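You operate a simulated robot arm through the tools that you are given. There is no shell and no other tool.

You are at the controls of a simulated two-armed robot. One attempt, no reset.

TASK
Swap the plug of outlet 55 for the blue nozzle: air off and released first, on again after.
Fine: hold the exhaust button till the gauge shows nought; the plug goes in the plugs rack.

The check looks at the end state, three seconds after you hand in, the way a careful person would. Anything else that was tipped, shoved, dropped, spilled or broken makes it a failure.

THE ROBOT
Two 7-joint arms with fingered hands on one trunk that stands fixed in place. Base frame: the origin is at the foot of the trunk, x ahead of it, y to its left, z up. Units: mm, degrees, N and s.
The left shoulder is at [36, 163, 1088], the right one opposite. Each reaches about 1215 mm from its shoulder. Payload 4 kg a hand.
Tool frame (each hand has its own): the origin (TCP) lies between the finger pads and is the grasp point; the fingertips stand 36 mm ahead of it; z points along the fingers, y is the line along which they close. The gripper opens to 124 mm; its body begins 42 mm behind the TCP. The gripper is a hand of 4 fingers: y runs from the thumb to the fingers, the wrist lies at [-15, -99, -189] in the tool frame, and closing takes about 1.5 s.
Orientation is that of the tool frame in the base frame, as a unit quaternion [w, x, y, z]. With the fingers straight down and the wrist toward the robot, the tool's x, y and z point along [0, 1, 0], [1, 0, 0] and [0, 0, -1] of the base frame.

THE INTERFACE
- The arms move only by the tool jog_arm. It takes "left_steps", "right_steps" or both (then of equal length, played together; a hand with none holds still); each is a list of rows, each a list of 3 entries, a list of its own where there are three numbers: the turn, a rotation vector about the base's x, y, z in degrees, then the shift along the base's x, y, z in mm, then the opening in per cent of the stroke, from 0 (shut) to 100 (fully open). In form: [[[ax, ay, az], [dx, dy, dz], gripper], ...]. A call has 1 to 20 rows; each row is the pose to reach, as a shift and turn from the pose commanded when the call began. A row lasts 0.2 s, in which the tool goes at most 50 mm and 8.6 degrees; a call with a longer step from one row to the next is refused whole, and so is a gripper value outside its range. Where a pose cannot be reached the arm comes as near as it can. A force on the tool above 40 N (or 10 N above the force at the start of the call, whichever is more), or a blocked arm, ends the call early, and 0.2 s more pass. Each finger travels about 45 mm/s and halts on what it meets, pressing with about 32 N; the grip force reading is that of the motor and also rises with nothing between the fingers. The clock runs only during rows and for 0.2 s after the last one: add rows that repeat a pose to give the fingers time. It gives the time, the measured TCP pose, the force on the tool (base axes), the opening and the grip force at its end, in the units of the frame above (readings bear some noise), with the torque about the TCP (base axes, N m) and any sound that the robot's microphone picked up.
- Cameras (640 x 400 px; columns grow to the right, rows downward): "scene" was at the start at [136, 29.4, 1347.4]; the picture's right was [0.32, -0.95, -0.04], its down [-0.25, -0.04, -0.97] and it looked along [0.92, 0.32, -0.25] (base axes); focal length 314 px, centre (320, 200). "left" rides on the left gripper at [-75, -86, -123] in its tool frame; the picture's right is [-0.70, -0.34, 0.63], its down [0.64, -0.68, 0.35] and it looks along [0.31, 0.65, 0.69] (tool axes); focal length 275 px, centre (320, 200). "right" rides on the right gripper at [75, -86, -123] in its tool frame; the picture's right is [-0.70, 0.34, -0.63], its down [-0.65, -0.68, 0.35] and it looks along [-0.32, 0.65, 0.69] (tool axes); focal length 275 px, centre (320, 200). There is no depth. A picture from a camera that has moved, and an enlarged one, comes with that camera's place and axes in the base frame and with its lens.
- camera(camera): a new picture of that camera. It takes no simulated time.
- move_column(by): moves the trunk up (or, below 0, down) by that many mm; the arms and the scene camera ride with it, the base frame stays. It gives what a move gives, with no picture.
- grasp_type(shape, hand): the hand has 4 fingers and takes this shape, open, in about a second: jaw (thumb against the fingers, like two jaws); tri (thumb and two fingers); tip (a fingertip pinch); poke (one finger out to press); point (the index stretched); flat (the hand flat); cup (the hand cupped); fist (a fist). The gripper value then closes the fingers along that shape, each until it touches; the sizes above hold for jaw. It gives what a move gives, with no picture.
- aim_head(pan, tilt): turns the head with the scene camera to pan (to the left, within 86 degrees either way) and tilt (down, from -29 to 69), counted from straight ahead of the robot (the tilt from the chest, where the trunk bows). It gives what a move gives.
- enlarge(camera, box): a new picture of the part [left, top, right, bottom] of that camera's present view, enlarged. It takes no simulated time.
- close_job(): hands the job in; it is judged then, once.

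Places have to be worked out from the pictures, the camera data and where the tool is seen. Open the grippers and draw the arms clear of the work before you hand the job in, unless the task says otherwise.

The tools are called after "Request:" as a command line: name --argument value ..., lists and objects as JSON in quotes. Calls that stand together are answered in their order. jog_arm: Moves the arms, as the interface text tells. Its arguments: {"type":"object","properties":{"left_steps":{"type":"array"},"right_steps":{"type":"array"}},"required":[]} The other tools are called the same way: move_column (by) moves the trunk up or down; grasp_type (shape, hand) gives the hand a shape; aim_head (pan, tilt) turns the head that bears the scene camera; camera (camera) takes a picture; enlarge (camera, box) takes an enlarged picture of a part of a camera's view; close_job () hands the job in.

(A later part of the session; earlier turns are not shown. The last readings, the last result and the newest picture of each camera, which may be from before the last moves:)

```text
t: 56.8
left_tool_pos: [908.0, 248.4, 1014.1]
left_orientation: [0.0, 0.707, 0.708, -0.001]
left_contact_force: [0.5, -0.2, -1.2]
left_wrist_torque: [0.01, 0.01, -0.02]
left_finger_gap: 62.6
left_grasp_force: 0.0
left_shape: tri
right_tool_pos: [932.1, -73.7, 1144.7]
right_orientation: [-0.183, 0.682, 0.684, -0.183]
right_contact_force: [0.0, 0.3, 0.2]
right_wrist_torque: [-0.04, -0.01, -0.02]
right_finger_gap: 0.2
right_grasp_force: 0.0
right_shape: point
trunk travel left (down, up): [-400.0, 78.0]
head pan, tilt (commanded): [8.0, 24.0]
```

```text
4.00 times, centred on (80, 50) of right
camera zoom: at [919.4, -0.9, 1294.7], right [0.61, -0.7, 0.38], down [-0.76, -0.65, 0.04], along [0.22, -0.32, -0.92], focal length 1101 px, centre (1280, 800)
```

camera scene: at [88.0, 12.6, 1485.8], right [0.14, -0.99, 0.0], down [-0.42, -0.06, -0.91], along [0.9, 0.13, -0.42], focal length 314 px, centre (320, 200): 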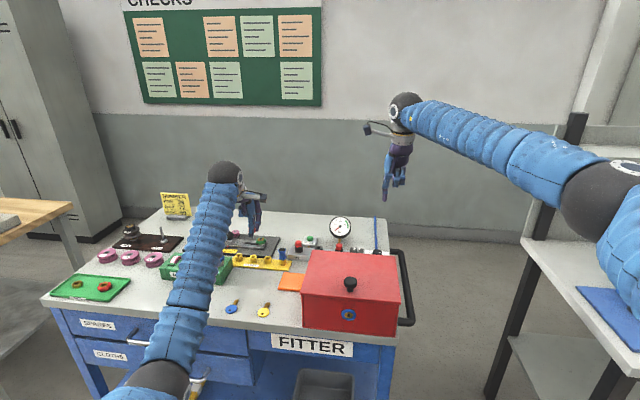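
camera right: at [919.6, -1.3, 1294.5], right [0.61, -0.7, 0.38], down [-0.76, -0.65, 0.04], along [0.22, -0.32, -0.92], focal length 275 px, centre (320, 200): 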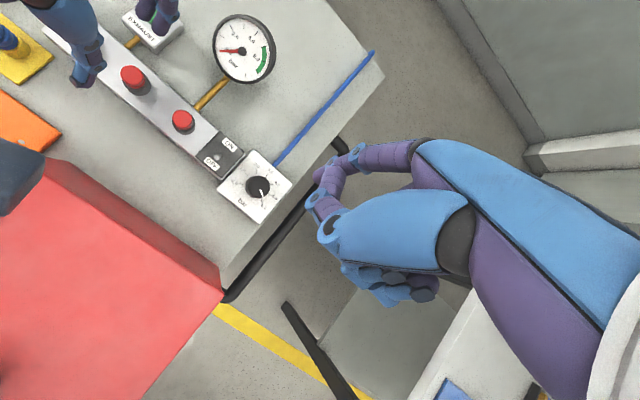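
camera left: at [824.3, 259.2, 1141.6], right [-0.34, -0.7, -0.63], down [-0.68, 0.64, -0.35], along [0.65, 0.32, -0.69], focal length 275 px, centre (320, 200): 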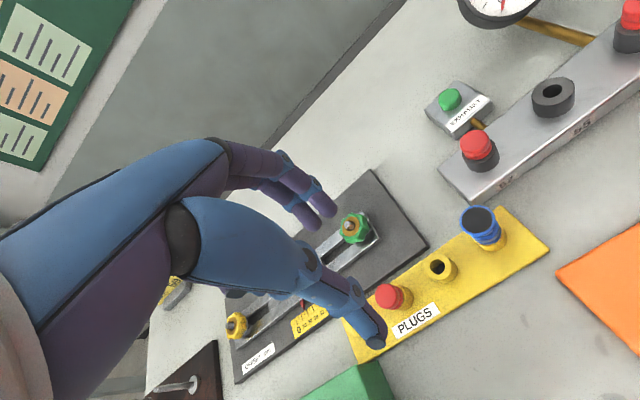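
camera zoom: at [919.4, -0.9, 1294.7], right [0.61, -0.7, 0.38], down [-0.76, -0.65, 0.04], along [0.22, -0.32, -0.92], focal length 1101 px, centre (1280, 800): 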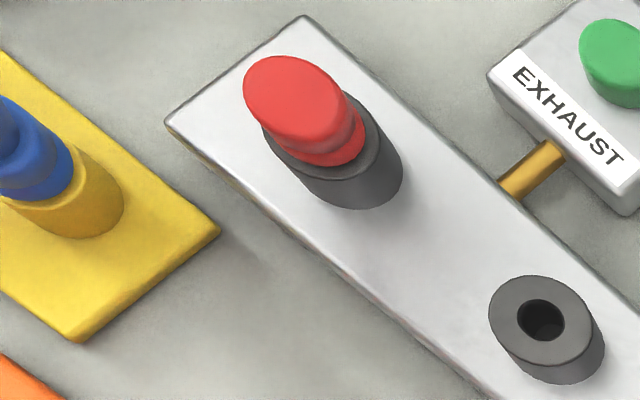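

The nozzle's axis is about 1 mm off the grip axis; I correct by (+1, +1) and lower so the fingertips come level with its waist.

Request:
jog_arm --left_steps '[[[0, 0, 0], [1, 1, -20], 50], [[0, 0, 0], [1, 1, -40], 50], [[0, 0, 0], [1, 1, -60], 48], [[0, 0, 0], [1, 1, -72], 45], [[0, 0, 0], [1, 1, -79], 45], [[0, 0, 0], [1, 1, -79], 45]]'

Request:
enlarge --camera "left" --box '[280, 190, 440, 310]'

Request:
enlarge --camera "scene" --box '[255, 220, 305, 270]'

```text
t: 58.2
left_tool_pos: [908.3, 250.5, 934.8]
left_orientation: [0.0, 0.707, 0.708, 0.0]
left_contact_force: [-0.8, 1.0, 1.1]
left_wrist_torque: [0.01, 0.01, 0.0]
left_finger_gap: 56.1
left_grasp_force: 0.1
left_shape: tri
right_tool_pos: [931.0, -75.1, 1145.4]
right_orientation: [-0.183, 0.683, 0.683, -0.183]
right_contact_force: [0.4, 0.2, 0.0]
right_wrist_torque: [0.0, 0.01, -0.02]
right_finger_gap: 0.0
right_grasp_force: 0.1
right_shape: point
trunk travel left (down, up): [-400.0, 78.0]
head pan, tilt (commanded): [8.0, 24.0]
```

```text
3.33 times, centred on (360, 250) of left
camera zoom: at [823.1, 174.9, 1056.7], right [-0.34, -0.7, -0.63], down [-0.68, 0.64, -0.35], along [0.65, 0.32, -0.69], focal length 918 px, centre (187, 33)
```

zoom: 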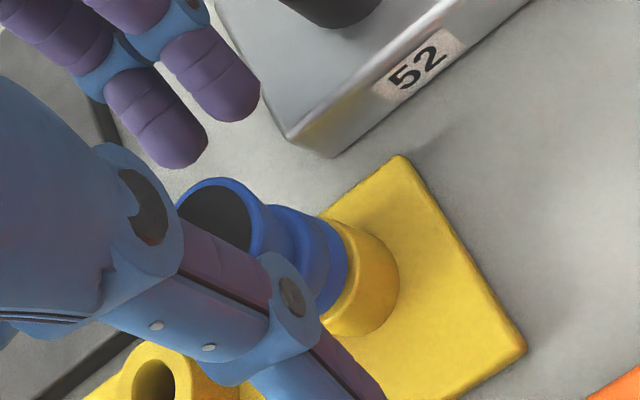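

```text
8.00 times, centred on (280, 245) of scene
camera zoom: at [87.9, 12.5, 1485.8], right [0.14, -0.99, 0.0], down [-0.42, -0.06, -0.91], along [0.9, 0.13, -0.42], focal length 2510 px, centre (640, -160)
```

zoom: 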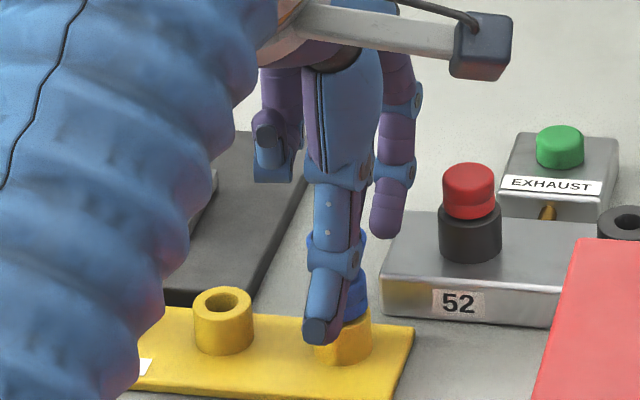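

The fingers stand around the nozzle at waist height without touching anything else. I close the grip.

Request:
jog_arm --left_steps '[[[0, 0, 0], [0, 0, 0], 36], [[0, 0, 0], [0, 0, 0], 28], [[0, 0, 0], [0, 0, 0], 20], [[0, 0, 0], [0, 0, 0], 12], [[0, 0, 0], [0, 0, 0], 5], [[0, 0, 0], [0, 0, 0], 0], [[0, 0, 0], [0, 0, 0], 0], [[0, 0, 0], [0, 0, 0], 0]]'

Request:
enlarge --camera "left" --box '[280, 190, 440, 310]'

Request:
enlarge --camera "scene" --box '[255, 220, 305, 270]'

```text
t: 60.0
left_tool_pos: [907.6, 249.3, 935.0]
left_orientation: [0.0, 0.707, 0.707, 0.0]
left_contact_force: [-4.0, -2.2, 3.2]
left_wrist_torque: [-0.06, -0.55, -0.03]
left_finger_gap: 16.9
left_grasp_force: 31.3
left_shape: tri
right_tool_pos: [931.7, -75.6, 1146.5]
right_orientation: [-0.182, 0.683, 0.683, -0.182]
right_contact_force: [0.0, 0.3, 0.8]
right_wrist_torque: [0.02, 0.0, 0.04]
right_finger_gap: 0.0
right_grasp_force: 0.0
right_shape: point
trunk travel left (down, up): [-400.0, 78.0]
head pan, tilt (commanded): [8.0, 24.0]
```

```text
3.33 times, centred on (360, 250) of left
camera zoom: at [822.6, 174.5, 1057.4], right [-0.34, -0.7, -0.63], down [-0.68, 0.64, -0.35], along [0.65, 0.32, -0.69], focal length 918 px, centre (187, 33)
```

zoom: 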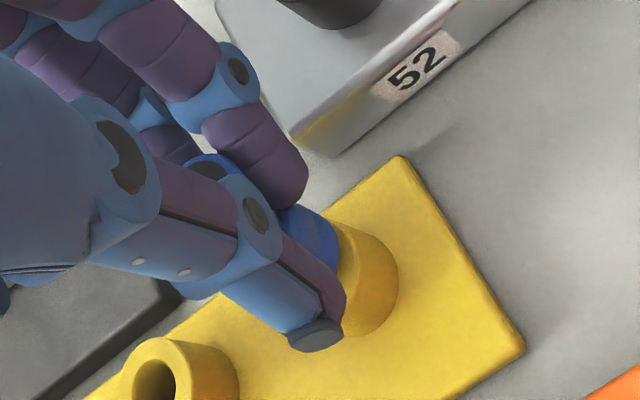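

```text
8.00 times, centred on (280, 245) of scene
camera zoom: at [87.3, 12.2, 1485.8], right [0.14, -0.99, 0.0], down [-0.42, -0.06, -0.91], along [0.9, 0.13, -0.42], focal length 2510 px, centre (640, -160)
```

zoom: 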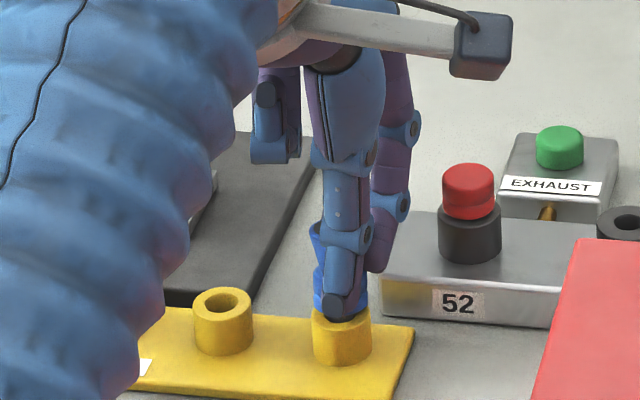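

The nozzle is gripped (gap 16.9 mm, 31 N). I lift gently and watch the force.

Request:
jog_arm --left_steps '[[[0, 0, 0], [0, 0, 2], 0], [[0, 0, 0], [0, 0, 4], 0], [[0, 0, 0], [0, 0, 6], 0], [[0, 0, 0], [0, 0, 8], 0], [[0, 0, 0], [0, 0, 10], 0]]'

Request:
enlarge --camera "left" --box '[280, 190, 440, 310]'

Request:
enlarge --camera "scene" --box '[255, 220, 305, 270]'

```text
t: 61.2
left_tool_pos: [909.4, 249.9, 946.0]
left_orientation: [0.0, 0.707, 0.707, 0.0]
left_contact_force: [3.5, -1.3, 2.5]
left_wrist_torque: [-0.03, -0.21, 0.01]
left_finger_gap: 11.6
left_grasp_force: 31.9
left_shape: tri
right_tool_pos: [932.4, -75.7, 1145.4]
right_orientation: [-0.183, 0.683, 0.683, -0.184]
right_contact_force: [0.2, -0.2, -0.2]
right_wrist_torque: [-0.04, 0.01, 0.03]
right_finger_gap: 0.0
right_grasp_force: 0.0
right_shape: point
trunk travel left (down, up): [-400.0, 78.0]
head pan, tilt (commanded): [8.0, 24.0]
```

```text
3.33 times, centred on (360, 250) of left
camera zoom: at [823.9, 175.6, 1068.5], right [-0.34, -0.7, -0.63], down [-0.68, 0.64, -0.35], along [0.65, 0.32, -0.69], focal length 918 px, centre (187, 33)
```

zoom: 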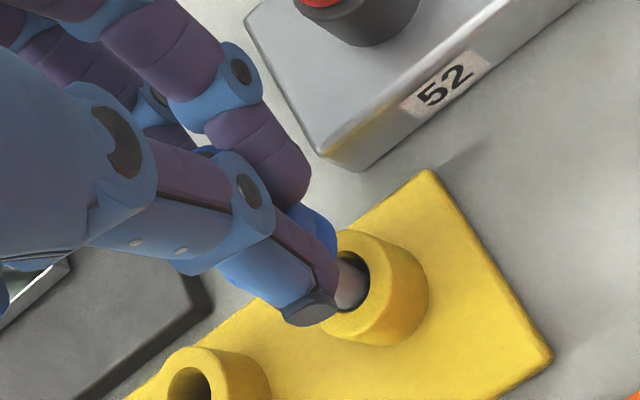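

```text
8.00 times, centred on (280, 245) of scene
camera zoom: at [88.8, 12.5, 1485.8], right [0.14, -0.99, 0.0], down [-0.42, -0.06, -0.91], along [0.9, 0.13, -0.42], focal length 2510 px, centre (640, -160)
```

zoom: 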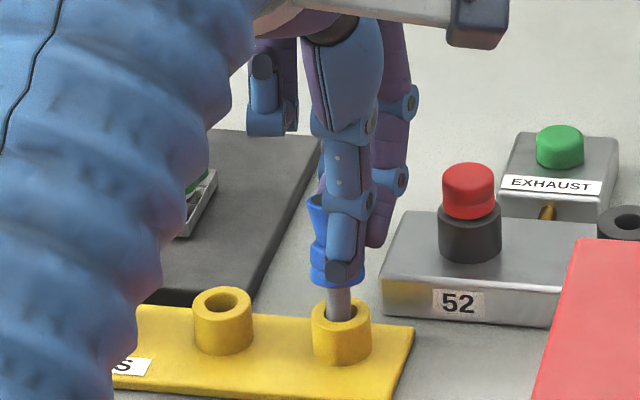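

The nozzle is coming up but looks slightly tilted in the fingers. I zoom in to judge the tilt while its spigot is still guided by the post.

Request:
enlarge --camera "scene" --box '[270, 235, 300, 265]'

Request:
enlarge --camera "left" --box '[320, 220, 410, 290]'

```text
13.33 times, centred on (285, 250) of scene
camera zoom: at [88.8, 12.5, 1485.8], right [0.14, -0.99, 0.0], down [-0.42, -0.06, -0.91], along [0.9, 0.13, -0.42], focal length 4184 px, centre (787, -467)
```

zoom: 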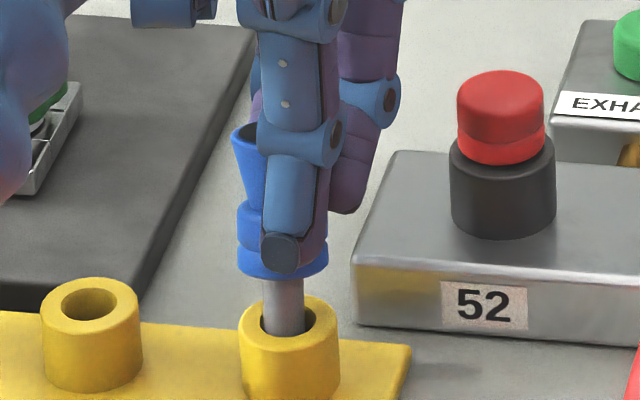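

```text
5.71 times, centred on (365, 255) of left
camera zoom: at [823.9, 175.6, 1068.5], right [-0.34, -0.7, -0.63], down [-0.68, 0.64, -0.35], along [0.65, 0.32, -0.69], focal length 1573 px, centre (63, -114)
```

zoom: 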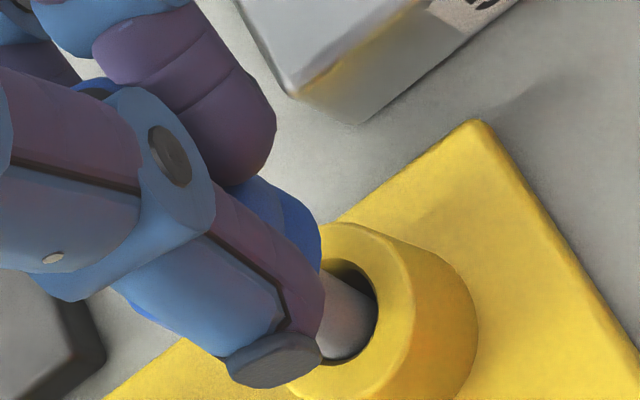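

In this view the nozzle is upright (flare, body and spigot share one axis). I lift it fully out of the post, slowly at first.

Request:
jog_arm --left_steps '[[[0, 0, 0], [-1, 0, 4], 0], [[0, 0, 0], [-1, 0, 8], 0], [[0, 0, 0], [-1, 0, 12], 0], [[0, 0, 0], [-1, 0, 18], 0], [[0, 0, 0], [-1, 0, 30], 0], [[0, 0, 0], [-1, 0, 48], 0], [[0, 0, 0], [-1, 0, 66], 0], [[0, 0, 0], [-1, 0, 66], 0]]'

Request:
enlarge --camera "scene" --box '[260, 200, 310, 250]'

Request:
enlarge --camera "left" --box '[300, 190, 440, 310]'

Request:
enlarge --camera "right" --box '[0, 0, 160, 100]'

```text
t: 63.0
left_tool_pos: [907.0, 251.1, 1010.9]
left_orientation: [-0.001, 0.706, 0.708, 0.0]
left_contact_force: [-0.2, 0.2, -0.1]
left_wrist_torque: [0.03, -0.02, -0.01]
left_finger_gap: 10.6
left_grasp_force: 32.4
left_shape: tri
right_tool_pos: [932.5, -74.5, 1144.3]
right_orientation: [-0.183, 0.683, 0.683, -0.183]
right_contact_force: [0.2, -0.1, -0.1]
right_wrist_torque: [0.0, 0.0, -0.04]
right_finger_gap: 0.1
right_grasp_force: 0.1
right_shape: point
trunk travel left (down, up): [-400.0, 78.0]
head pan, tilt (commanded): [8.0, 24.0]
```

```text
8.00 times, centred on (285, 225) of scene
camera zoom: at [88.2, 12.7, 1485.7], right [0.14, -0.99, 0.0], down [-0.42, -0.06, -0.91], along [0.9, 0.13, -0.42], focal length 2510 px, centre (600, 0)
```

zoom: 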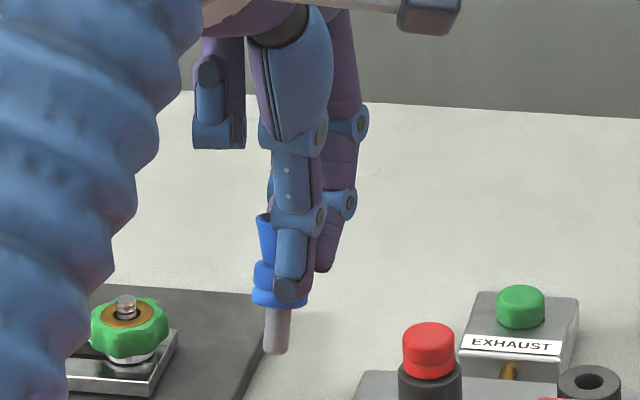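

```text
3.33 times, centred on (370, 250) of left
camera zoom: at [822.3, 176.2, 1134.4], right [-0.34, -0.7, -0.63], down [-0.68, 0.64, -0.35], along [0.65, 0.32, -0.69], focal length 918 px, centre (153, 33)
```

zoom: 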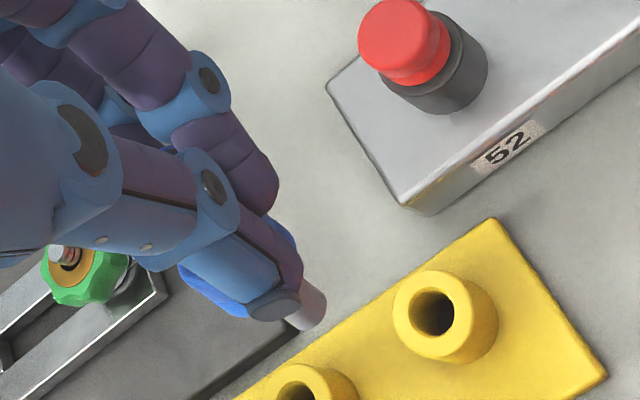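

```text
4.00 times, centred on (80, 50) of right
camera zoom: at [919.6, -0.6, 1294.5], right [0.61, -0.7, 0.38], down [-0.76, -0.65, 0.04], along [0.22, -0.32, -0.92], focal length 1101 px, centre (1280, 800)
```

zoom: 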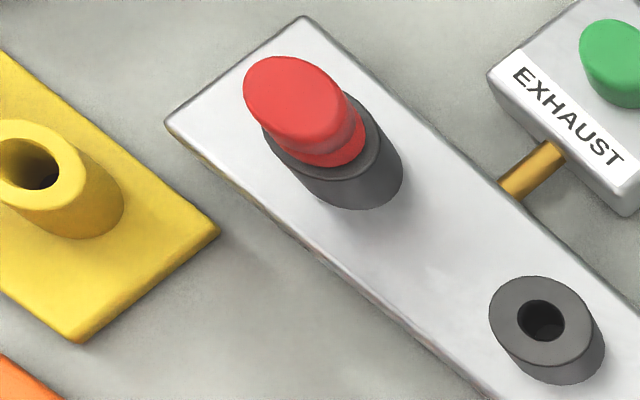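

The nozzle is out but leans about 7° in the fingers, its spigot end roughly at tool offset (+8, -3) and 71 mm below the TCP. I carry it to a hover above outlet 55, where all three cameras can measure the lean.

Request:
jog_arm --left_steps '[[[0, 0, 0], [2, -4, 10], 0], [[0, 0, 0], [8, -15, 15], 0], [[0, 0, 0], [18, -34, 15], 0], [[0, 0, 0], [30, -56, 15], 0], [[0, 0, 0], [42, -80, 15], 0], [[0, 0, 0], [53, -101, 12], 0], [[0, 0, 0], [60, -113, 5], 0], [[0, 0, 0], [62, -117, 0], 0], [[0, 0, 0], [62, -117, 0], 0], [[0, 0, 0], [62, -117, 0], 0]]'

Request:
enlarge --camera "scene" --box '[300, 200, 350, 250]'

Request:
enlarge --camera "left" --box '[320, 210, 420, 310]'

Request:
enlarge --camera "right" --box '[70, 0, 190, 110]'

```text
t: 65.2
left_tool_pos: [968.0, 132.7, 1010.8]
left_orientation: [0.0, 0.706, 0.708, 0.001]
left_contact_force: [-1.0, 0.5, -0.8]
left_wrist_torque: [-0.01, 0.01, -0.04]
left_finger_gap: 10.5
left_grasp_force: 31.9
left_shape: tri
right_tool_pos: [931.8, -75.7, 1144.7]
right_orientation: [-0.183, 0.684, 0.682, -0.182]
right_contact_force: [0.1, 0.1, 0.0]
right_wrist_torque: [-0.01, -0.02, -0.01]
right_finger_gap: 0.2
right_grasp_force: 0.0
right_shape: point
trunk travel left (down, up): [-400.0, 78.0]
head pan, tilt (commanded): [8.0, 24.0]
```

```text
8.00 times, centred on (325, 225) of scene
camera zoom: at [88.0, 12.4, 1485.8], right [0.14, -0.99, 0.0], down [-0.42, -0.06, -0.91], along [0.9, 0.13, -0.42], focal length 2510 px, centre (280, 0)
```

zoom: 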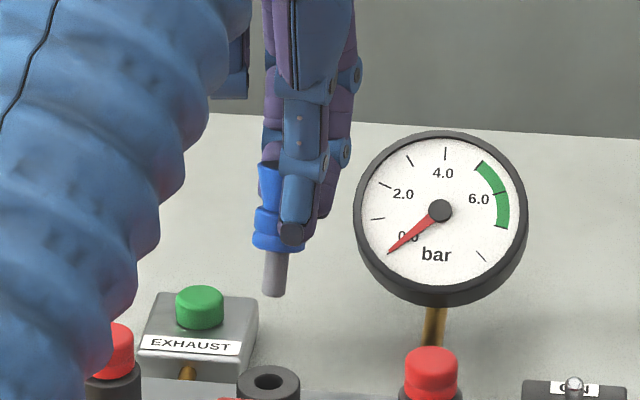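

```text
4.00 times, centred on (370, 260) of left
camera zoom: at [882.7, 57.5, 1133.8], right [-0.34, -0.7, -0.63], down [-0.68, 0.64, -0.35], along [0.65, 0.32, -0.69], focal length 1101 px, centre (120, -40)
```

zoom: 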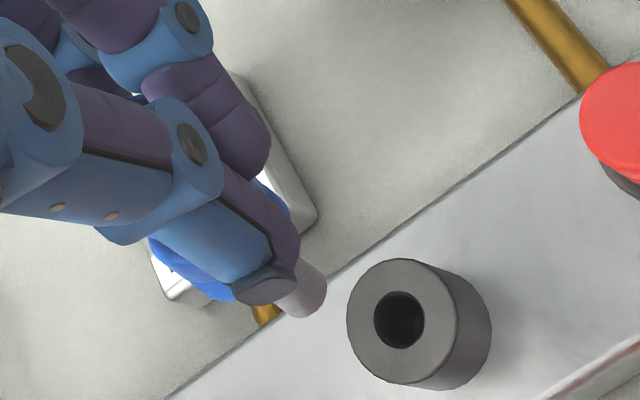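

```text
3.64 times, centred on (130, 55) of right
camera zoom: at [919.4, -1.0, 1294.7], right [0.61, -0.7, 0.38], down [-0.76, -0.65, 0.04], along [0.22, -0.32, -0.92], focal length 1001 px, centre (1011, 727)
```

zoom: 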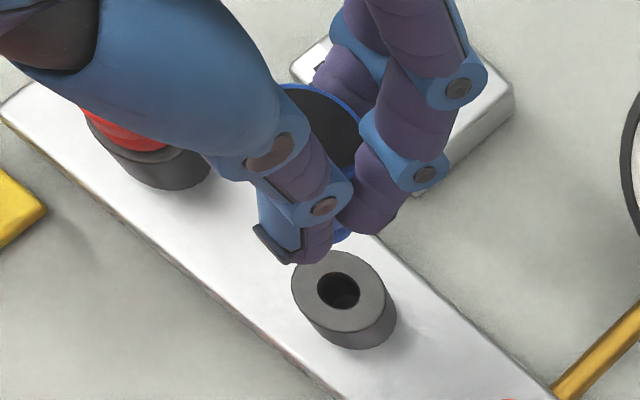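

The side-on clues show the nozzle leaning: its flare sits about 12 mm further from me and 5–9 mm to the right of the spigot's end. I turn the hand by about -10° about y and -5° about x, keeping the spigot end over the bore, and measure again.

Request:
jog_arm --left_steps '[[[-1.7, -3.3, 0], [-3.3, 2.6, 0], 0], [[-3.4, -6.6, 0], [-6.6, 5.3, 0], 0], [[-5, -10, 0], [-9.8, 7.9, 0], 0], [[-5, -10, 0], [-9.8, 7.9, 0], 0], [[-5, -10, 0], [-9.8, 7.9, 0], 0]]'

Request:
enlarge --camera "scene" --box '[300, 200, 350, 250]'

Request:
enlarge --camera "left" --box '[300, 190, 420, 310]'

Request:
enlarge --camera "right" --box '[70, 0, 190, 110]'

```text
t: 66.4
left_tool_pos: [958.8, 141.4, 1012.2]
left_orientation: [0.093, 0.704, 0.704, 0.03]
left_contact_force: [0.2, -0.6, -0.9]
left_wrist_torque: [0.0, -0.03, 0.0]
left_finger_gap: 10.3
left_grasp_force: 32.1
left_shape: tri
right_tool_pos: [930.7, -74.6, 1144.3]
right_orientation: [-0.183, 0.683, 0.683, -0.184]
right_contact_force: [0.7, -0.2, -0.5]
right_wrist_torque: [0.01, -0.01, 0.0]
right_finger_gap: 0.1
right_grasp_force: 0.2
right_shape: point
trunk travel left (down, up): [-400.0, 78.0]
head pan, tilt (commanded): [8.0, 24.0]
```

```text
8.00 times, centred on (325, 225) of scene
camera zoom: at [87.9, 12.6, 1485.8], right [0.14, -0.99, 0.0], down [-0.42, -0.06, -0.91], along [0.9, 0.13, -0.42], focal length 2510 px, centre (280, 0)
```

zoom: 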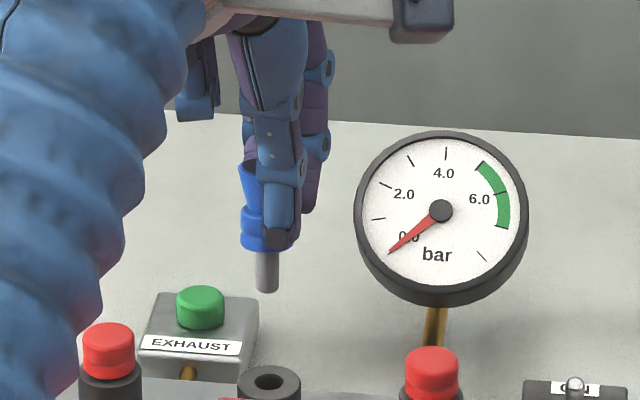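

```text
3.33 times, centred on (360, 250) of left
camera zoom: at [853.3, 76.7, 1123.8], right [-0.23, -0.75, -0.62], down [-0.61, 0.61, -0.51], along [0.76, 0.26, -0.59], focal length 918 px, centre (187, 33)
```

zoom: 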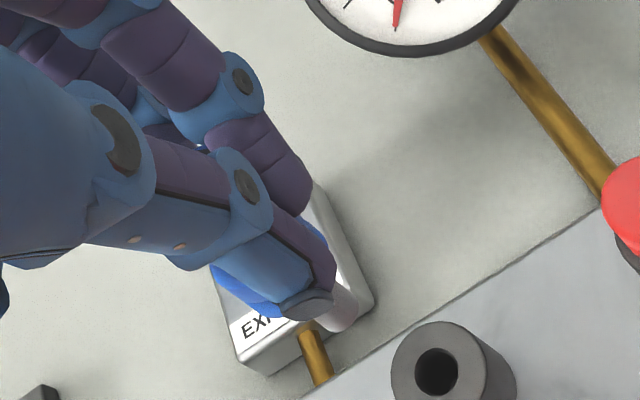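

```text
3.64 times, centred on (130, 55) of right
camera zoom: at [919.4, -0.7, 1294.8], right [0.61, -0.7, 0.38], down [-0.76, -0.65, 0.04], along [0.22, -0.32, -0.92], focal length 1001 px, centre (1011, 727)
```

zoom: 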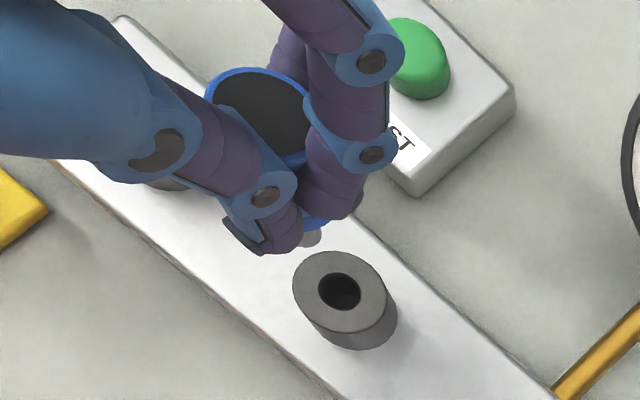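

In the head view the nozzle is now upright sideways; a lean of about 6° remains in depth. I turn another -6° about y, again keeping the spigot end over the bore.

Request:
jog_arm --left_steps '[[[0, -3, 0], [-4.6, 0, 0], 0], [[0, -6, 0], [-9.3, 0, 0], 0], [[0, -6, 0], [-9.3, 0, 0], 0], [[0, -6, 0], [-9.3, 0, 0], 0]]'

Request:
enlarge --camera "scene" --box '[300, 200, 350, 250]'

Request:
enlarge --camera "left" --box '[300, 190, 420, 310]'

Request:
enlarge --camera "right" --box '[90, 0, 180, 90]'

```text
t: 67.4
left_tool_pos: [950.3, 142.2, 1009.7]
left_orientation: [0.129, 0.701, 0.698, 0.067]
left_contact_force: [-0.2, -0.6, -0.1]
left_wrist_torque: [0.03, 0.0, 0.01]
left_finger_gap: 10.5
left_grasp_force: 32.4
left_shape: tri
right_tool_pos: [931.7, -74.9, 1144.7]
right_orientation: [-0.184, 0.683, 0.683, -0.182]
right_contact_force: [-0.2, -0.2, -1.0]
right_wrist_torque: [0.0, -0.01, -0.02]
right_finger_gap: 0.0
right_grasp_force: 0.0
right_shape: point
trunk travel left (down, up): [-400.0, 78.0]
head pan, tilt (commanded): [8.0, 24.0]
```

```text
8.00 times, centred on (325, 225) of scene
camera zoom: at [87.9, 12.6, 1485.8], right [0.14, -0.99, 0.0], down [-0.42, -0.06, -0.91], along [0.9, 0.13, -0.42], focal length 2510 px, centre (280, 0)
```

zoom: 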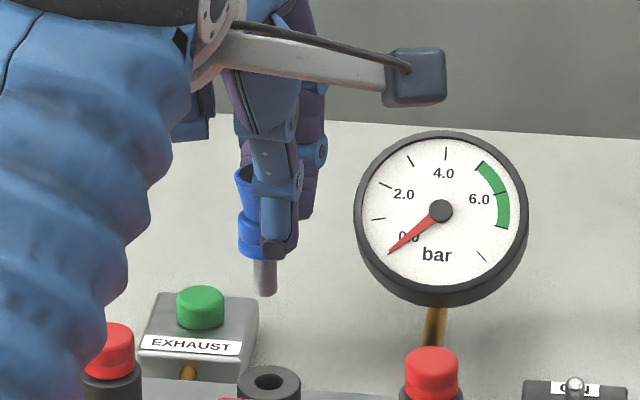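

```text
3.33 times, centred on (360, 250) of left
camera zoom: at [833.1, 76.9, 1111.0], right [-0.16, -0.75, -0.64], down [-0.55, 0.61, -0.57], along [0.82, 0.26, -0.51], focal length 918 px, centre (187, 33)
```

zoom: 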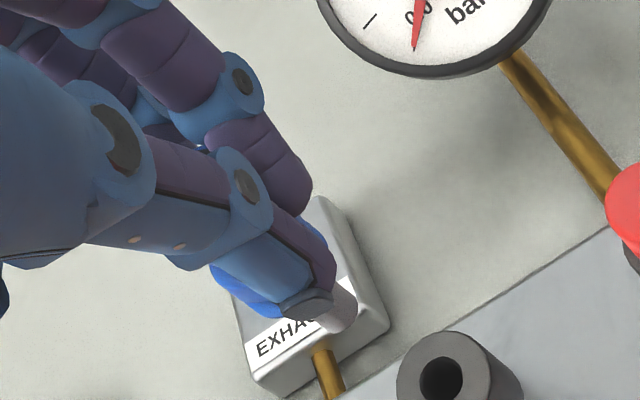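

```text
4.44 times, centred on (135, 45) of right
camera zoom: at [919.3, -0.7, 1294.8], right [0.61, -0.7, 0.38], down [-0.76, -0.65, 0.04], along [0.22, -0.32, -0.92], focal length 1224 px, centre (1142, 889)
```

zoom: 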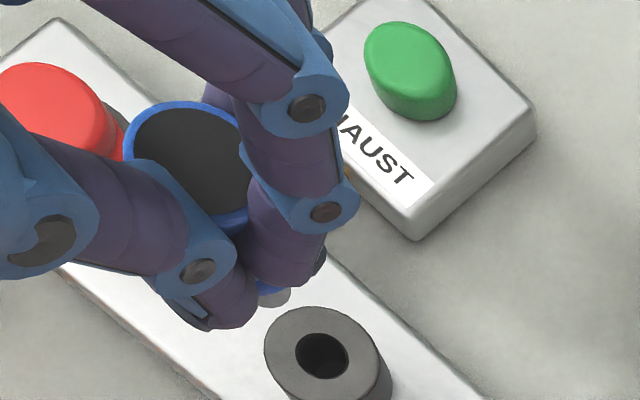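

The nozzle is now upright in both the head and right-hand views, with the bore about 2 mm to the right of the spigot end. I correct that and lower to a few millimetres above the outlet.

Request:
jog_arm --left_steps '[[[0, 0, 0], [0, -1.8, -10], 0], [[0, 0, 0], [0, -1.8, -20], 0], [[0, 0, 0], [0, -1.8, -29], 0], [[0, 0, 0], [0, -1.8, -34], 0], [[0, 0, 0], [0, -1.8, -34], 0]]'

Request:
enlarge --camera "scene" --box '[305, 215, 345, 255]'

Request:
enlarge --camera "left" --box '[310, 210, 400, 300]'

Request:
enlarge --camera "right" --box '[90, 20, 180, 110]'

```text
t: 68.6
left_tool_pos: [950.1, 140.1, 977.3]
left_orientation: [0.129, 0.701, 0.699, 0.068]
left_contact_force: [0.2, -0.2, -0.7]
left_wrist_torque: [0.0, 0.0, -0.02]
left_finger_gap: 10.7
left_grasp_force: 32.1
left_shape: tri
right_tool_pos: [931.6, -75.7, 1145.0]
right_orientation: [-0.183, 0.683, 0.683, -0.183]
right_contact_force: [-0.8, 0.7, -0.7]
right_wrist_torque: [0.01, -0.02, -0.02]
right_finger_gap: 0.0
right_grasp_force: 0.0
right_shape: point
trunk travel left (down, up): [-400.0, 78.0]
head pan, tilt (commanded): [8.0, 24.0]
```

```text
10.00 times, centred on (325, 235) of scene
camera zoom: at [88.0, 12.5, 1485.8], right [0.14, -0.99, 0.0], down [-0.42, -0.06, -0.91], along [0.9, 0.13, -0.42], focal length 3138 px, centre (270, -150)
```

zoom: 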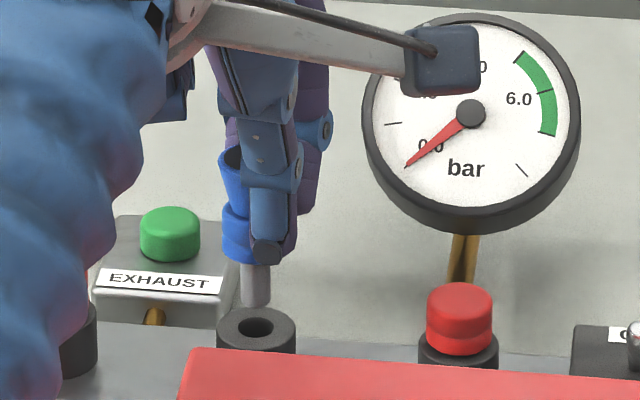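

```text
4.44 times, centred on (355, 255) of left
camera zoom: at [833.7, 75.5, 1077.0], right [-0.16, -0.75, -0.64], down [-0.55, 0.61, -0.57], along [0.82, 0.26, -0.51], focal length 1224 px, centre (164, -44)
```

zoom: 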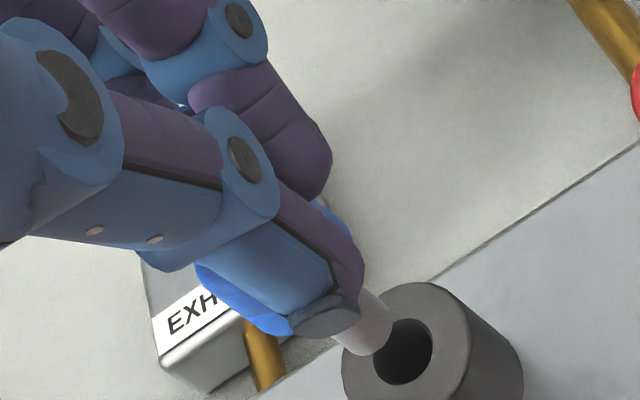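

```text
4.44 times, centred on (135, 65) of right
camera zoom: at [919.4, -0.8, 1294.7], right [0.61, -0.7, 0.38], down [-0.76, -0.65, 0.04], along [0.22, -0.32, -0.92], focal length 1224 px, centre (1142, 800)
```

zoom: 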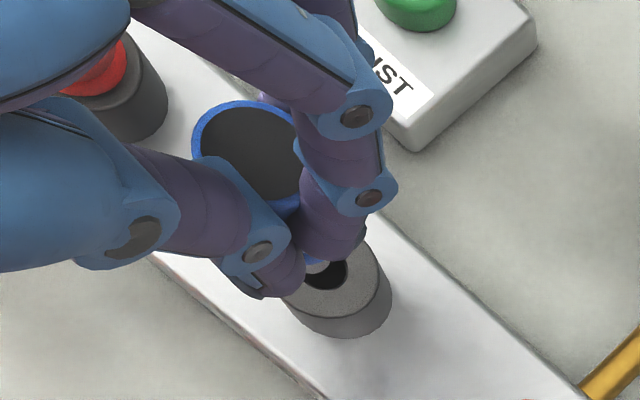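

Only small residuals remain (about 1 mm). I nudge (+0.4, -1) and lower gently to feel the spigot enter the bore.

Request:
jog_arm --left_steps '[[[0, 0, 0], [0.4, -1, -3], 0], [[0, 0, 0], [0.4, -1, -6], 0], [[0, 0, 0], [0.4, -1, -9], 0], [[0, 0, 0], [0.4, -1, -11], 0], [[0, 0, 0], [0.4, -1, -13], 0]]'

Request:
enlarge --camera "scene" --box '[305, 215, 345, 255]'

Request:
enlarge --camera "left" --box '[310, 210, 400, 300]'

Request:
enlarge --camera "right" --box '[90, 20, 180, 110]'

```text
t: 69.8
left_tool_pos: [948.9, 139.2, 965.9]
left_orientation: [0.13, 0.7, 0.699, 0.068]
left_contact_force: [1.2, -1.4, 8.5]
left_wrist_torque: [-0.05, -0.11, 0.01]
left_finger_gap: 10.3
left_grasp_force: 31.8
left_shape: tri
right_tool_pos: [930.2, -75.8, 1146.1]
right_orientation: [-0.183, 0.683, 0.683, -0.183]
right_contact_force: [0.1, 0.4, 0.5]
right_wrist_torque: [0.01, 0.02, 0.02]
right_finger_gap: 0.0
right_grasp_force: 0.0
right_shape: point
trunk travel left (down, up): [-400.0, 78.0]
head pan, tilt (commanded): [8.0, 24.0]
```

```text
10.00 times, centred on (325, 235) of scene
camera zoom: at [87.1, 12.3, 1486.0], right [0.14, -0.99, 0.0], down [-0.42, -0.06, -0.91], along [0.9, 0.13, -0.42], focal length 3138 px, centre (270, -150)
```

zoom: 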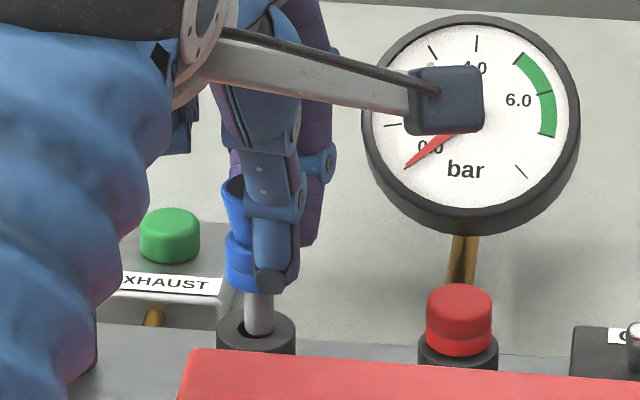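

```text
4.44 times, centred on (355, 255) of left
camera zoom: at [832.7, 74.1, 1066.0], right [-0.16, -0.75, -0.64], down [-0.55, 0.61, -0.58], along [0.82, 0.26, -0.51], focal length 1224 px, centre (164, -44)
```

zoom: 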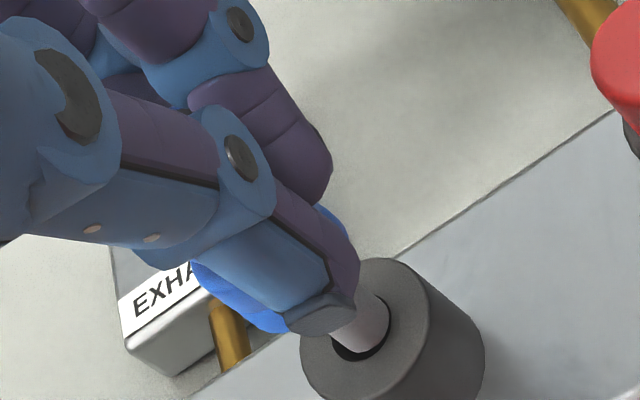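

```text
4.44 times, centred on (135, 65) of right
camera zoom: at [918.7, -1.0, 1295.4], right [0.61, -0.7, 0.38], down [-0.76, -0.65, 0.04], along [0.22, -0.32, -0.92], focal length 1224 px, centre (1142, 800)
```

zoom: 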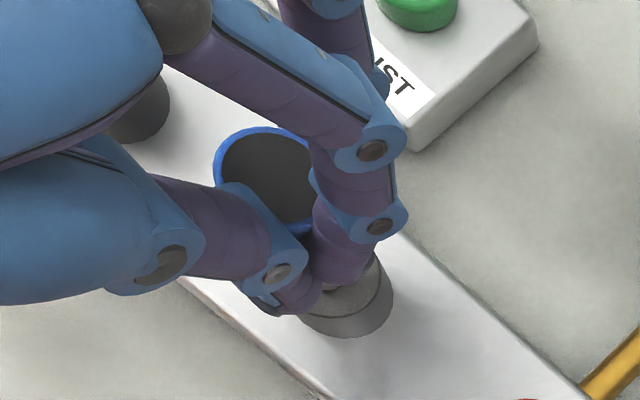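

The spigot tip is in the bore's mouth but meets 8.5 N after about 3 mm, so it is catching the edge. I relieve the load, shift (-0.8, +0.5) and press lightly again.

Request:
jog_arm --left_steps '[[[0, 0, 0], [0, 0, 2], 0], [[0, 0, 0], [-0.8, 0.5, 2], 0], [[0, 0, 0], [-0.8, 0.5, 0], 0], [[0, 0, 0], [-0.8, 0.5, -2], 0], [[0, 0, 0], [-0.8, 0.5, -4], 0]]'

Request:
enlarge --camera "scene" --box '[305, 215, 345, 255]'

Request:
enlarge --camera "left" --box '[310, 210, 400, 300]'

```text
t: 71.0
left_tool_pos: [948.5, 140.0, 960.1]
left_orientation: [0.129, 0.701, 0.698, 0.067]
left_contact_force: [1.5, 0.4, -0.9]
left_wrist_torque: [0.08, -0.08, 0.0]
left_finger_gap: 10.2
left_grasp_force: 31.7
left_shape: tri
right_tool_pos: [931.3, -75.0, 1145.1]
right_orientation: [-0.183, 0.682, 0.683, -0.184]
right_contact_force: [0.1, 1.2, 0.2]
right_wrist_torque: [0.02, 0.0, 0.01]
right_finger_gap: 0.0
right_grasp_force: 0.1
right_shape: point
trunk travel left (down, up): [-400.0, 78.0]
head pan, tilt (commanded): [8.0, 24.0]
```

```text
10.00 times, centred on (325, 235) of scene
camera zoom: at [87.9, 12.6, 1485.8], right [0.14, -0.99, 0.0], down [-0.42, -0.06, -0.91], along [0.9, 0.13, -0.42], focal length 3138 px, centre (270, -150)
```

zoom: 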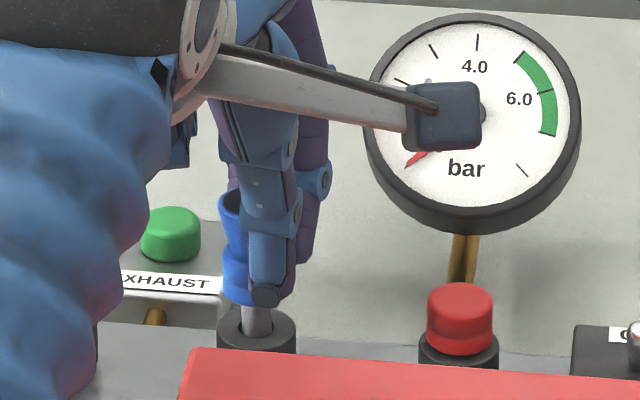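

```text
4.44 times, centred on (355, 255) of left
camera zoom: at [832.6, 74.8, 1060.6], right [-0.16, -0.75, -0.64], down [-0.55, 0.61, -0.57], along [0.82, 0.26, -0.51], focal length 1224 px, centre (164, -44)
```

zoom: 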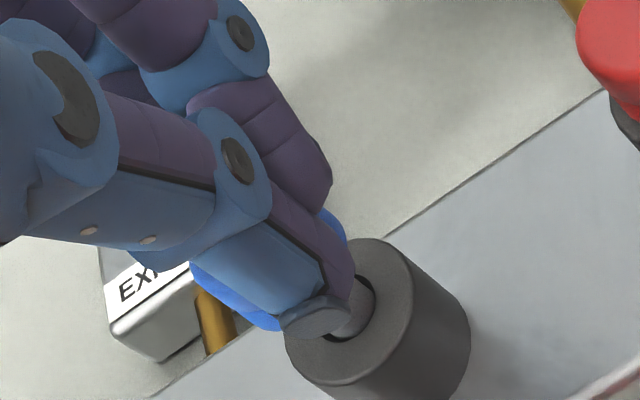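

The spigot slipped into the bore with no load (TCP z 960). I continue down in small steps.

Request:
jog_arm --left_steps '[[[0, 0, 0], [0, 0, -2], 0], [[0, 0, 0], [0, 0, -4], 0], [[0, 0, 0], [0, 0, -6], 0], [[0, 0, 0], [0, 0, -8], 0]]'

Request:
enlarge --camera "scene" --box '[305, 215, 345, 255]'

Request:
enlarge --camera "left" --box '[310, 210, 400, 300]'

```text
t: 72.0
left_tool_pos: [949.8, 139.5, 952.3]
left_orientation: [0.13, 0.7, 0.699, 0.068]
left_contact_force: [2.3, 1.6, 0.5]
left_wrist_torque: [0.11, -0.08, 0.02]
left_finger_gap: 10.2
left_grasp_force: 32.4
left_shape: tri
right_tool_pos: [931.0, -74.3, 1144.1]
right_orientation: [-0.184, 0.683, 0.683, -0.182]
right_contact_force: [0.5, 0.5, 0.3]
right_wrist_torque: [-0.02, -0.01, 0.0]
right_finger_gap: 0.0
right_grasp_force: 0.0
right_shape: point
trunk travel left (down, up): [-400.0, 78.0]
head pan, tilt (commanded): [8.0, 24.0]
```

```text
10.00 times, centred on (325, 235) of scene
camera zoom: at [88.0, 12.6, 1485.8], right [0.14, -0.99, 0.0], down [-0.42, -0.06, -0.91], along [0.9, 0.13, -0.42], focal length 3138 px, centre (270, -150)
```

zoom: 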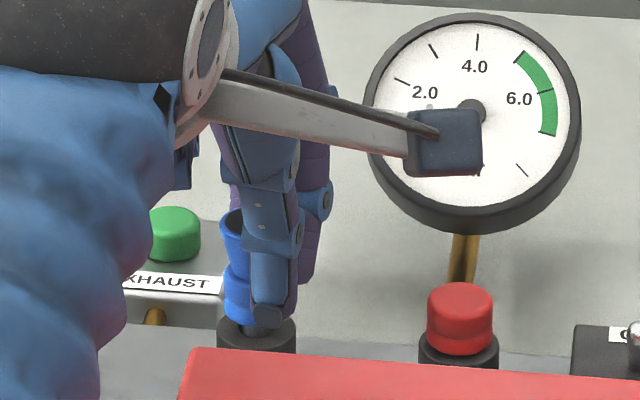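

```text
4.44 times, centred on (355, 255) of left
camera zoom: at [832.9, 74.3, 1052.5], right [-0.16, -0.75, -0.64], down [-0.55, 0.61, -0.57], along [0.82, 0.26, -0.51], focal length 1224 px, centre (164, -44)
```

zoom: 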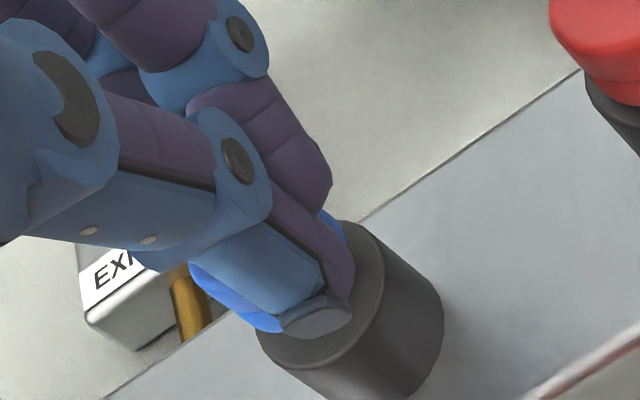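

Still free. I continue the last millimetres, watching for the seat.

Request:
jog_arm --left_steps '[[[0, 0, 0], [0, 0, -1.5], 0], [[0, 0, 0], [0, 0, -3], 0], [[0, 0, 0], [0, 0, -4.5], 0], [[0, 0, 0], [0, 0, -6], 0]]'

Request:
enlarge --camera "scene" --box '[305, 215, 345, 255]'

Request:
enlarge --camera "right" --box '[90, 20, 180, 110]'

```text
t: 73.0
left_tool_pos: [949.4, 139.1, 947.7]
left_orientation: [0.129, 0.701, 0.698, 0.067]
left_contact_force: [1.2, 0.7, 5.0]
left_wrist_torque: [0.12, -0.11, 0.02]
left_finger_gap: 10.3
left_grasp_force: 32.0
left_shape: tri
right_tool_pos: [931.8, -74.3, 1145.0]
right_orientation: [-0.182, 0.683, 0.683, -0.183]
right_contact_force: [0.4, -0.6, 0.0]
right_wrist_torque: [0.02, 0.02, 0.01]
right_finger_gap: 0.0
right_grasp_force: 0.0
right_shape: point
trunk travel left (down, up): [-400.0, 78.0]
head pan, tilt (commanded): [8.0, 24.0]
```

```text
10.00 times, centred on (325, 235) of scene
camera zoom: at [87.3, 12.5, 1485.9], right [0.14, -0.99, 0.0], down [-0.42, -0.06, -0.91], along [0.9, 0.13, -0.42], focal length 3138 px, centre (270, -150)
```

zoom: 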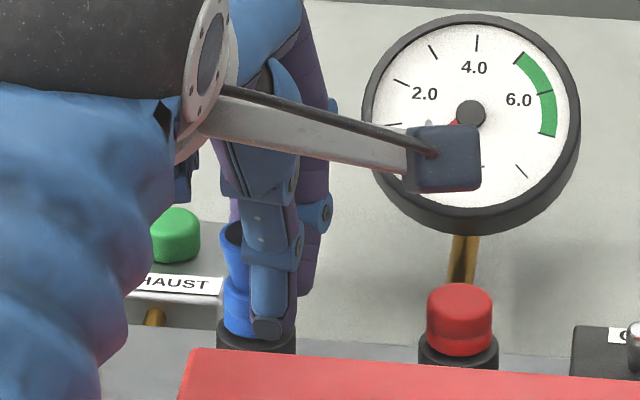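

```text
4.44 times, centred on (135, 65) of right
camera zoom: at [918.9, -0.9, 1295.2], right [0.61, -0.7, 0.38], down [-0.76, -0.65, 0.04], along [0.22, -0.32, -0.92], focal length 1224 px, centre (1142, 800)
```

zoom: 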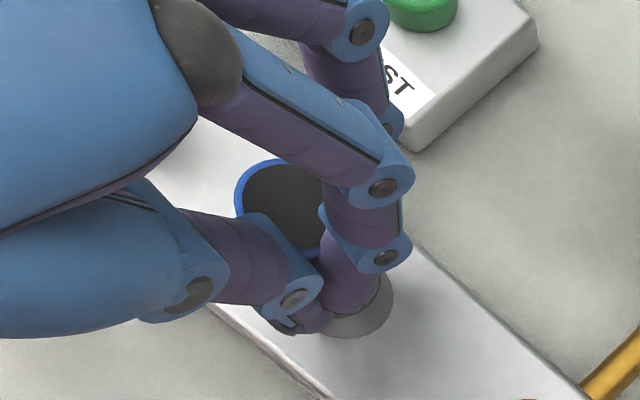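

Light contact (5 N), with about 2–3 mm to go by the look of it. I press down a bit more to seat it.

Request:
jog_arm --left_steps '[[[0, 0, 0], [0, 0, -1.5], 0], [[0, 0, 0], [0, 0, -3], 0], [[0, 0, 0], [0, 0, -4.5], 0], [[0, 0, 0], [0, 0, -4.5], 0]]'

Request:
enlarge --camera "scene" --box '[305, 215, 345, 255]'

Request:
enlarge --camera "left" --box '[310, 210, 400, 300]'

```text
t: 74.0
left_tool_pos: [949.3, 138.1, 946.4]
left_orientation: [0.132, 0.701, 0.697, 0.069]
left_contact_force: [1.4, 1.5, 27.6]
left_wrist_torque: [0.15, -0.69, 0.05]
left_finger_gap: 10.9
left_grasp_force: 31.9
left_shape: tri
right_tool_pos: [930.4, -75.1, 1146.5]
right_orientation: [-0.183, 0.682, 0.684, -0.183]
right_contact_force: [-0.1, 0.3, -0.4]
right_wrist_torque: [0.02, 0.03, -0.02]
right_finger_gap: 0.1
right_grasp_force: 0.1
right_shape: point
trunk travel left (down, up): [-400.0, 78.0]
head pan, tilt (commanded): [8.0, 24.0]
```

```text
10.00 times, centred on (325, 235) of scene
camera zoom: at [85.3, 12.2, 1486.2], right [0.14, -0.99, 0.0], down [-0.42, -0.06, -0.91], along [0.9, 0.13, -0.42], focal length 3138 px, centre (270, -150)
```

zoom: 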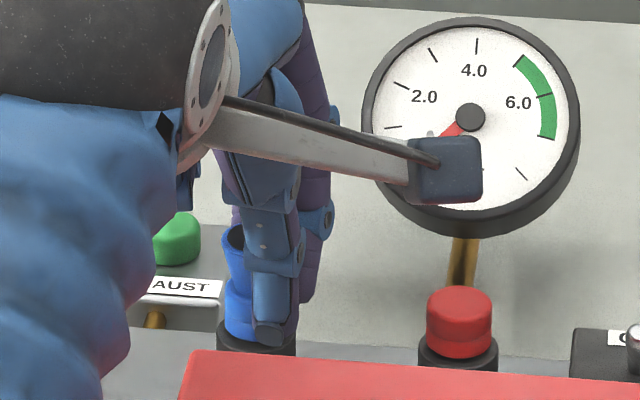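

```text
4.44 times, centred on (355, 255) of left
camera zoom: at [831.0, 73.7, 1046.1], right [-0.16, -0.75, -0.64], down [-0.55, 0.61, -0.58], along [0.82, 0.26, -0.51], focal length 1224 px, centre (164, -44)
```

zoom: 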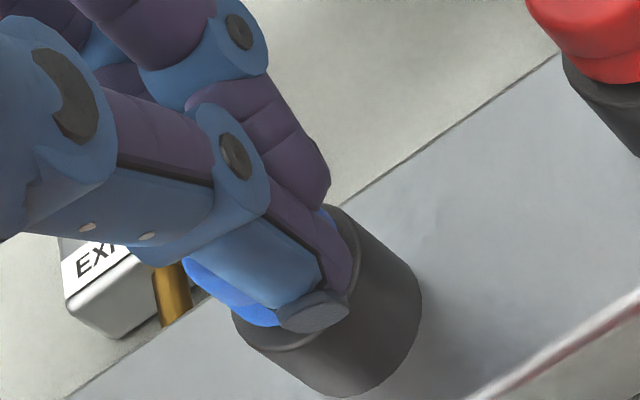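

It stops at 28 N: either the seat or the thumb tip on the collar. The spigot is well inside, so I relieve the load, open the fingers and look.

Request:
jog_arm --left_steps '[[[0, 0, 0], [0, 0, 2], 0], [[0, 0, 0], [0, 0, 4], 4], [[0, 0, 0], [0, 0, 4.5], 12], [[0, 0, 0], [0, 0, 4.5], 20], [[0, 0, 0], [0, 0, 4.5], 28], [[0, 0, 0], [0, 0, 4.5], 36], [[0, 0, 0], [0, 0, 4.5], 44], [[0, 0, 0], [0, 0, 4.5], 50], [[0, 0, 0], [0, 0, 4.5], 50]]'

Request:
enlarge --camera "scene" --box '[305, 215, 345, 255]'

Request:
enlarge --camera "left" --box '[290, 190, 410, 300]'

Request:
enlarge --camera "right" --box '[90, 20, 180, 110]'

```text
t: 76.0
left_tool_pos: [950.6, 139.1, 946.5]
left_orientation: [0.128, 0.701, 0.698, 0.067]
left_contact_force: [-0.8, -0.1, 1.6]
left_wrist_torque: [0.01, 0.0, -0.01]
left_finger_gap: 61.6
left_grasp_force: 0.1
left_shape: tri
right_tool_pos: [932.3, -76.0, 1144.1]
right_orientation: [-0.183, 0.683, 0.683, -0.183]
right_contact_force: [0.1, 1.0, 0.2]
right_wrist_torque: [-0.01, 0.03, 0.0]
right_finger_gap: 0.0
right_grasp_force: 0.1
right_shape: point
trunk travel left (down, up): [-400.0, 78.0]
head pan, tilt (commanded): [8.0, 24.0]
```

```text
10.00 times, centred on (325, 235) of scene
camera zoom: at [88.0, 12.5, 1485.8], right [0.14, -0.99, 0.0], down [-0.42, -0.06, -0.91], along [0.9, 0.13, -0.42], focal length 3138 px, centre (270, -150)
```

zoom: 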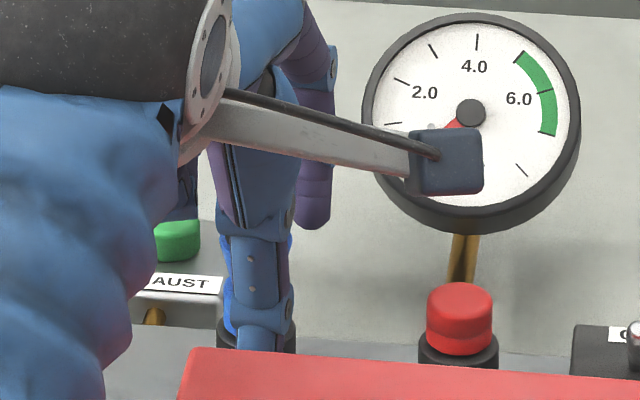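

```text
3.64 times, centred on (350, 245) of left
camera zoom: at [832.8, 73.7, 1046.6], right [-0.16, -0.75, -0.64], down [-0.55, 0.61, -0.57], along [0.82, 0.26, -0.51], focal length 1001 px, centre (211, 36)
```

zoom: 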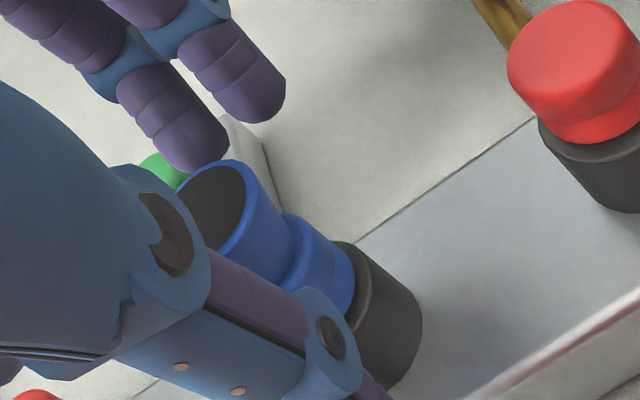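

```text
4.44 times, centred on (135, 65) of right
camera zoom: at [919.4, -0.8, 1294.6], right [0.61, -0.7, 0.38], down [-0.76, -0.65, 0.04], along [0.22, -0.32, -0.92], focal length 1224 px, centre (1142, 800)
```

zoom: 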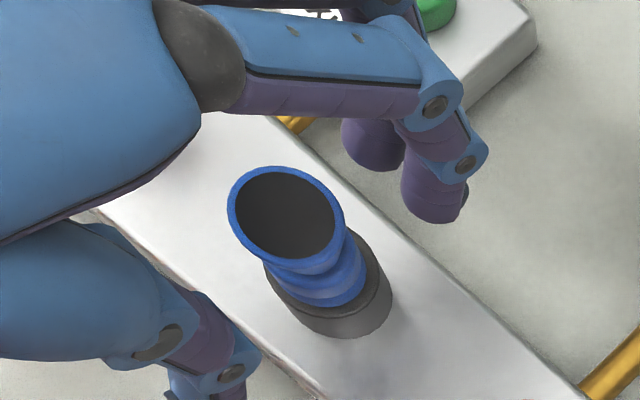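

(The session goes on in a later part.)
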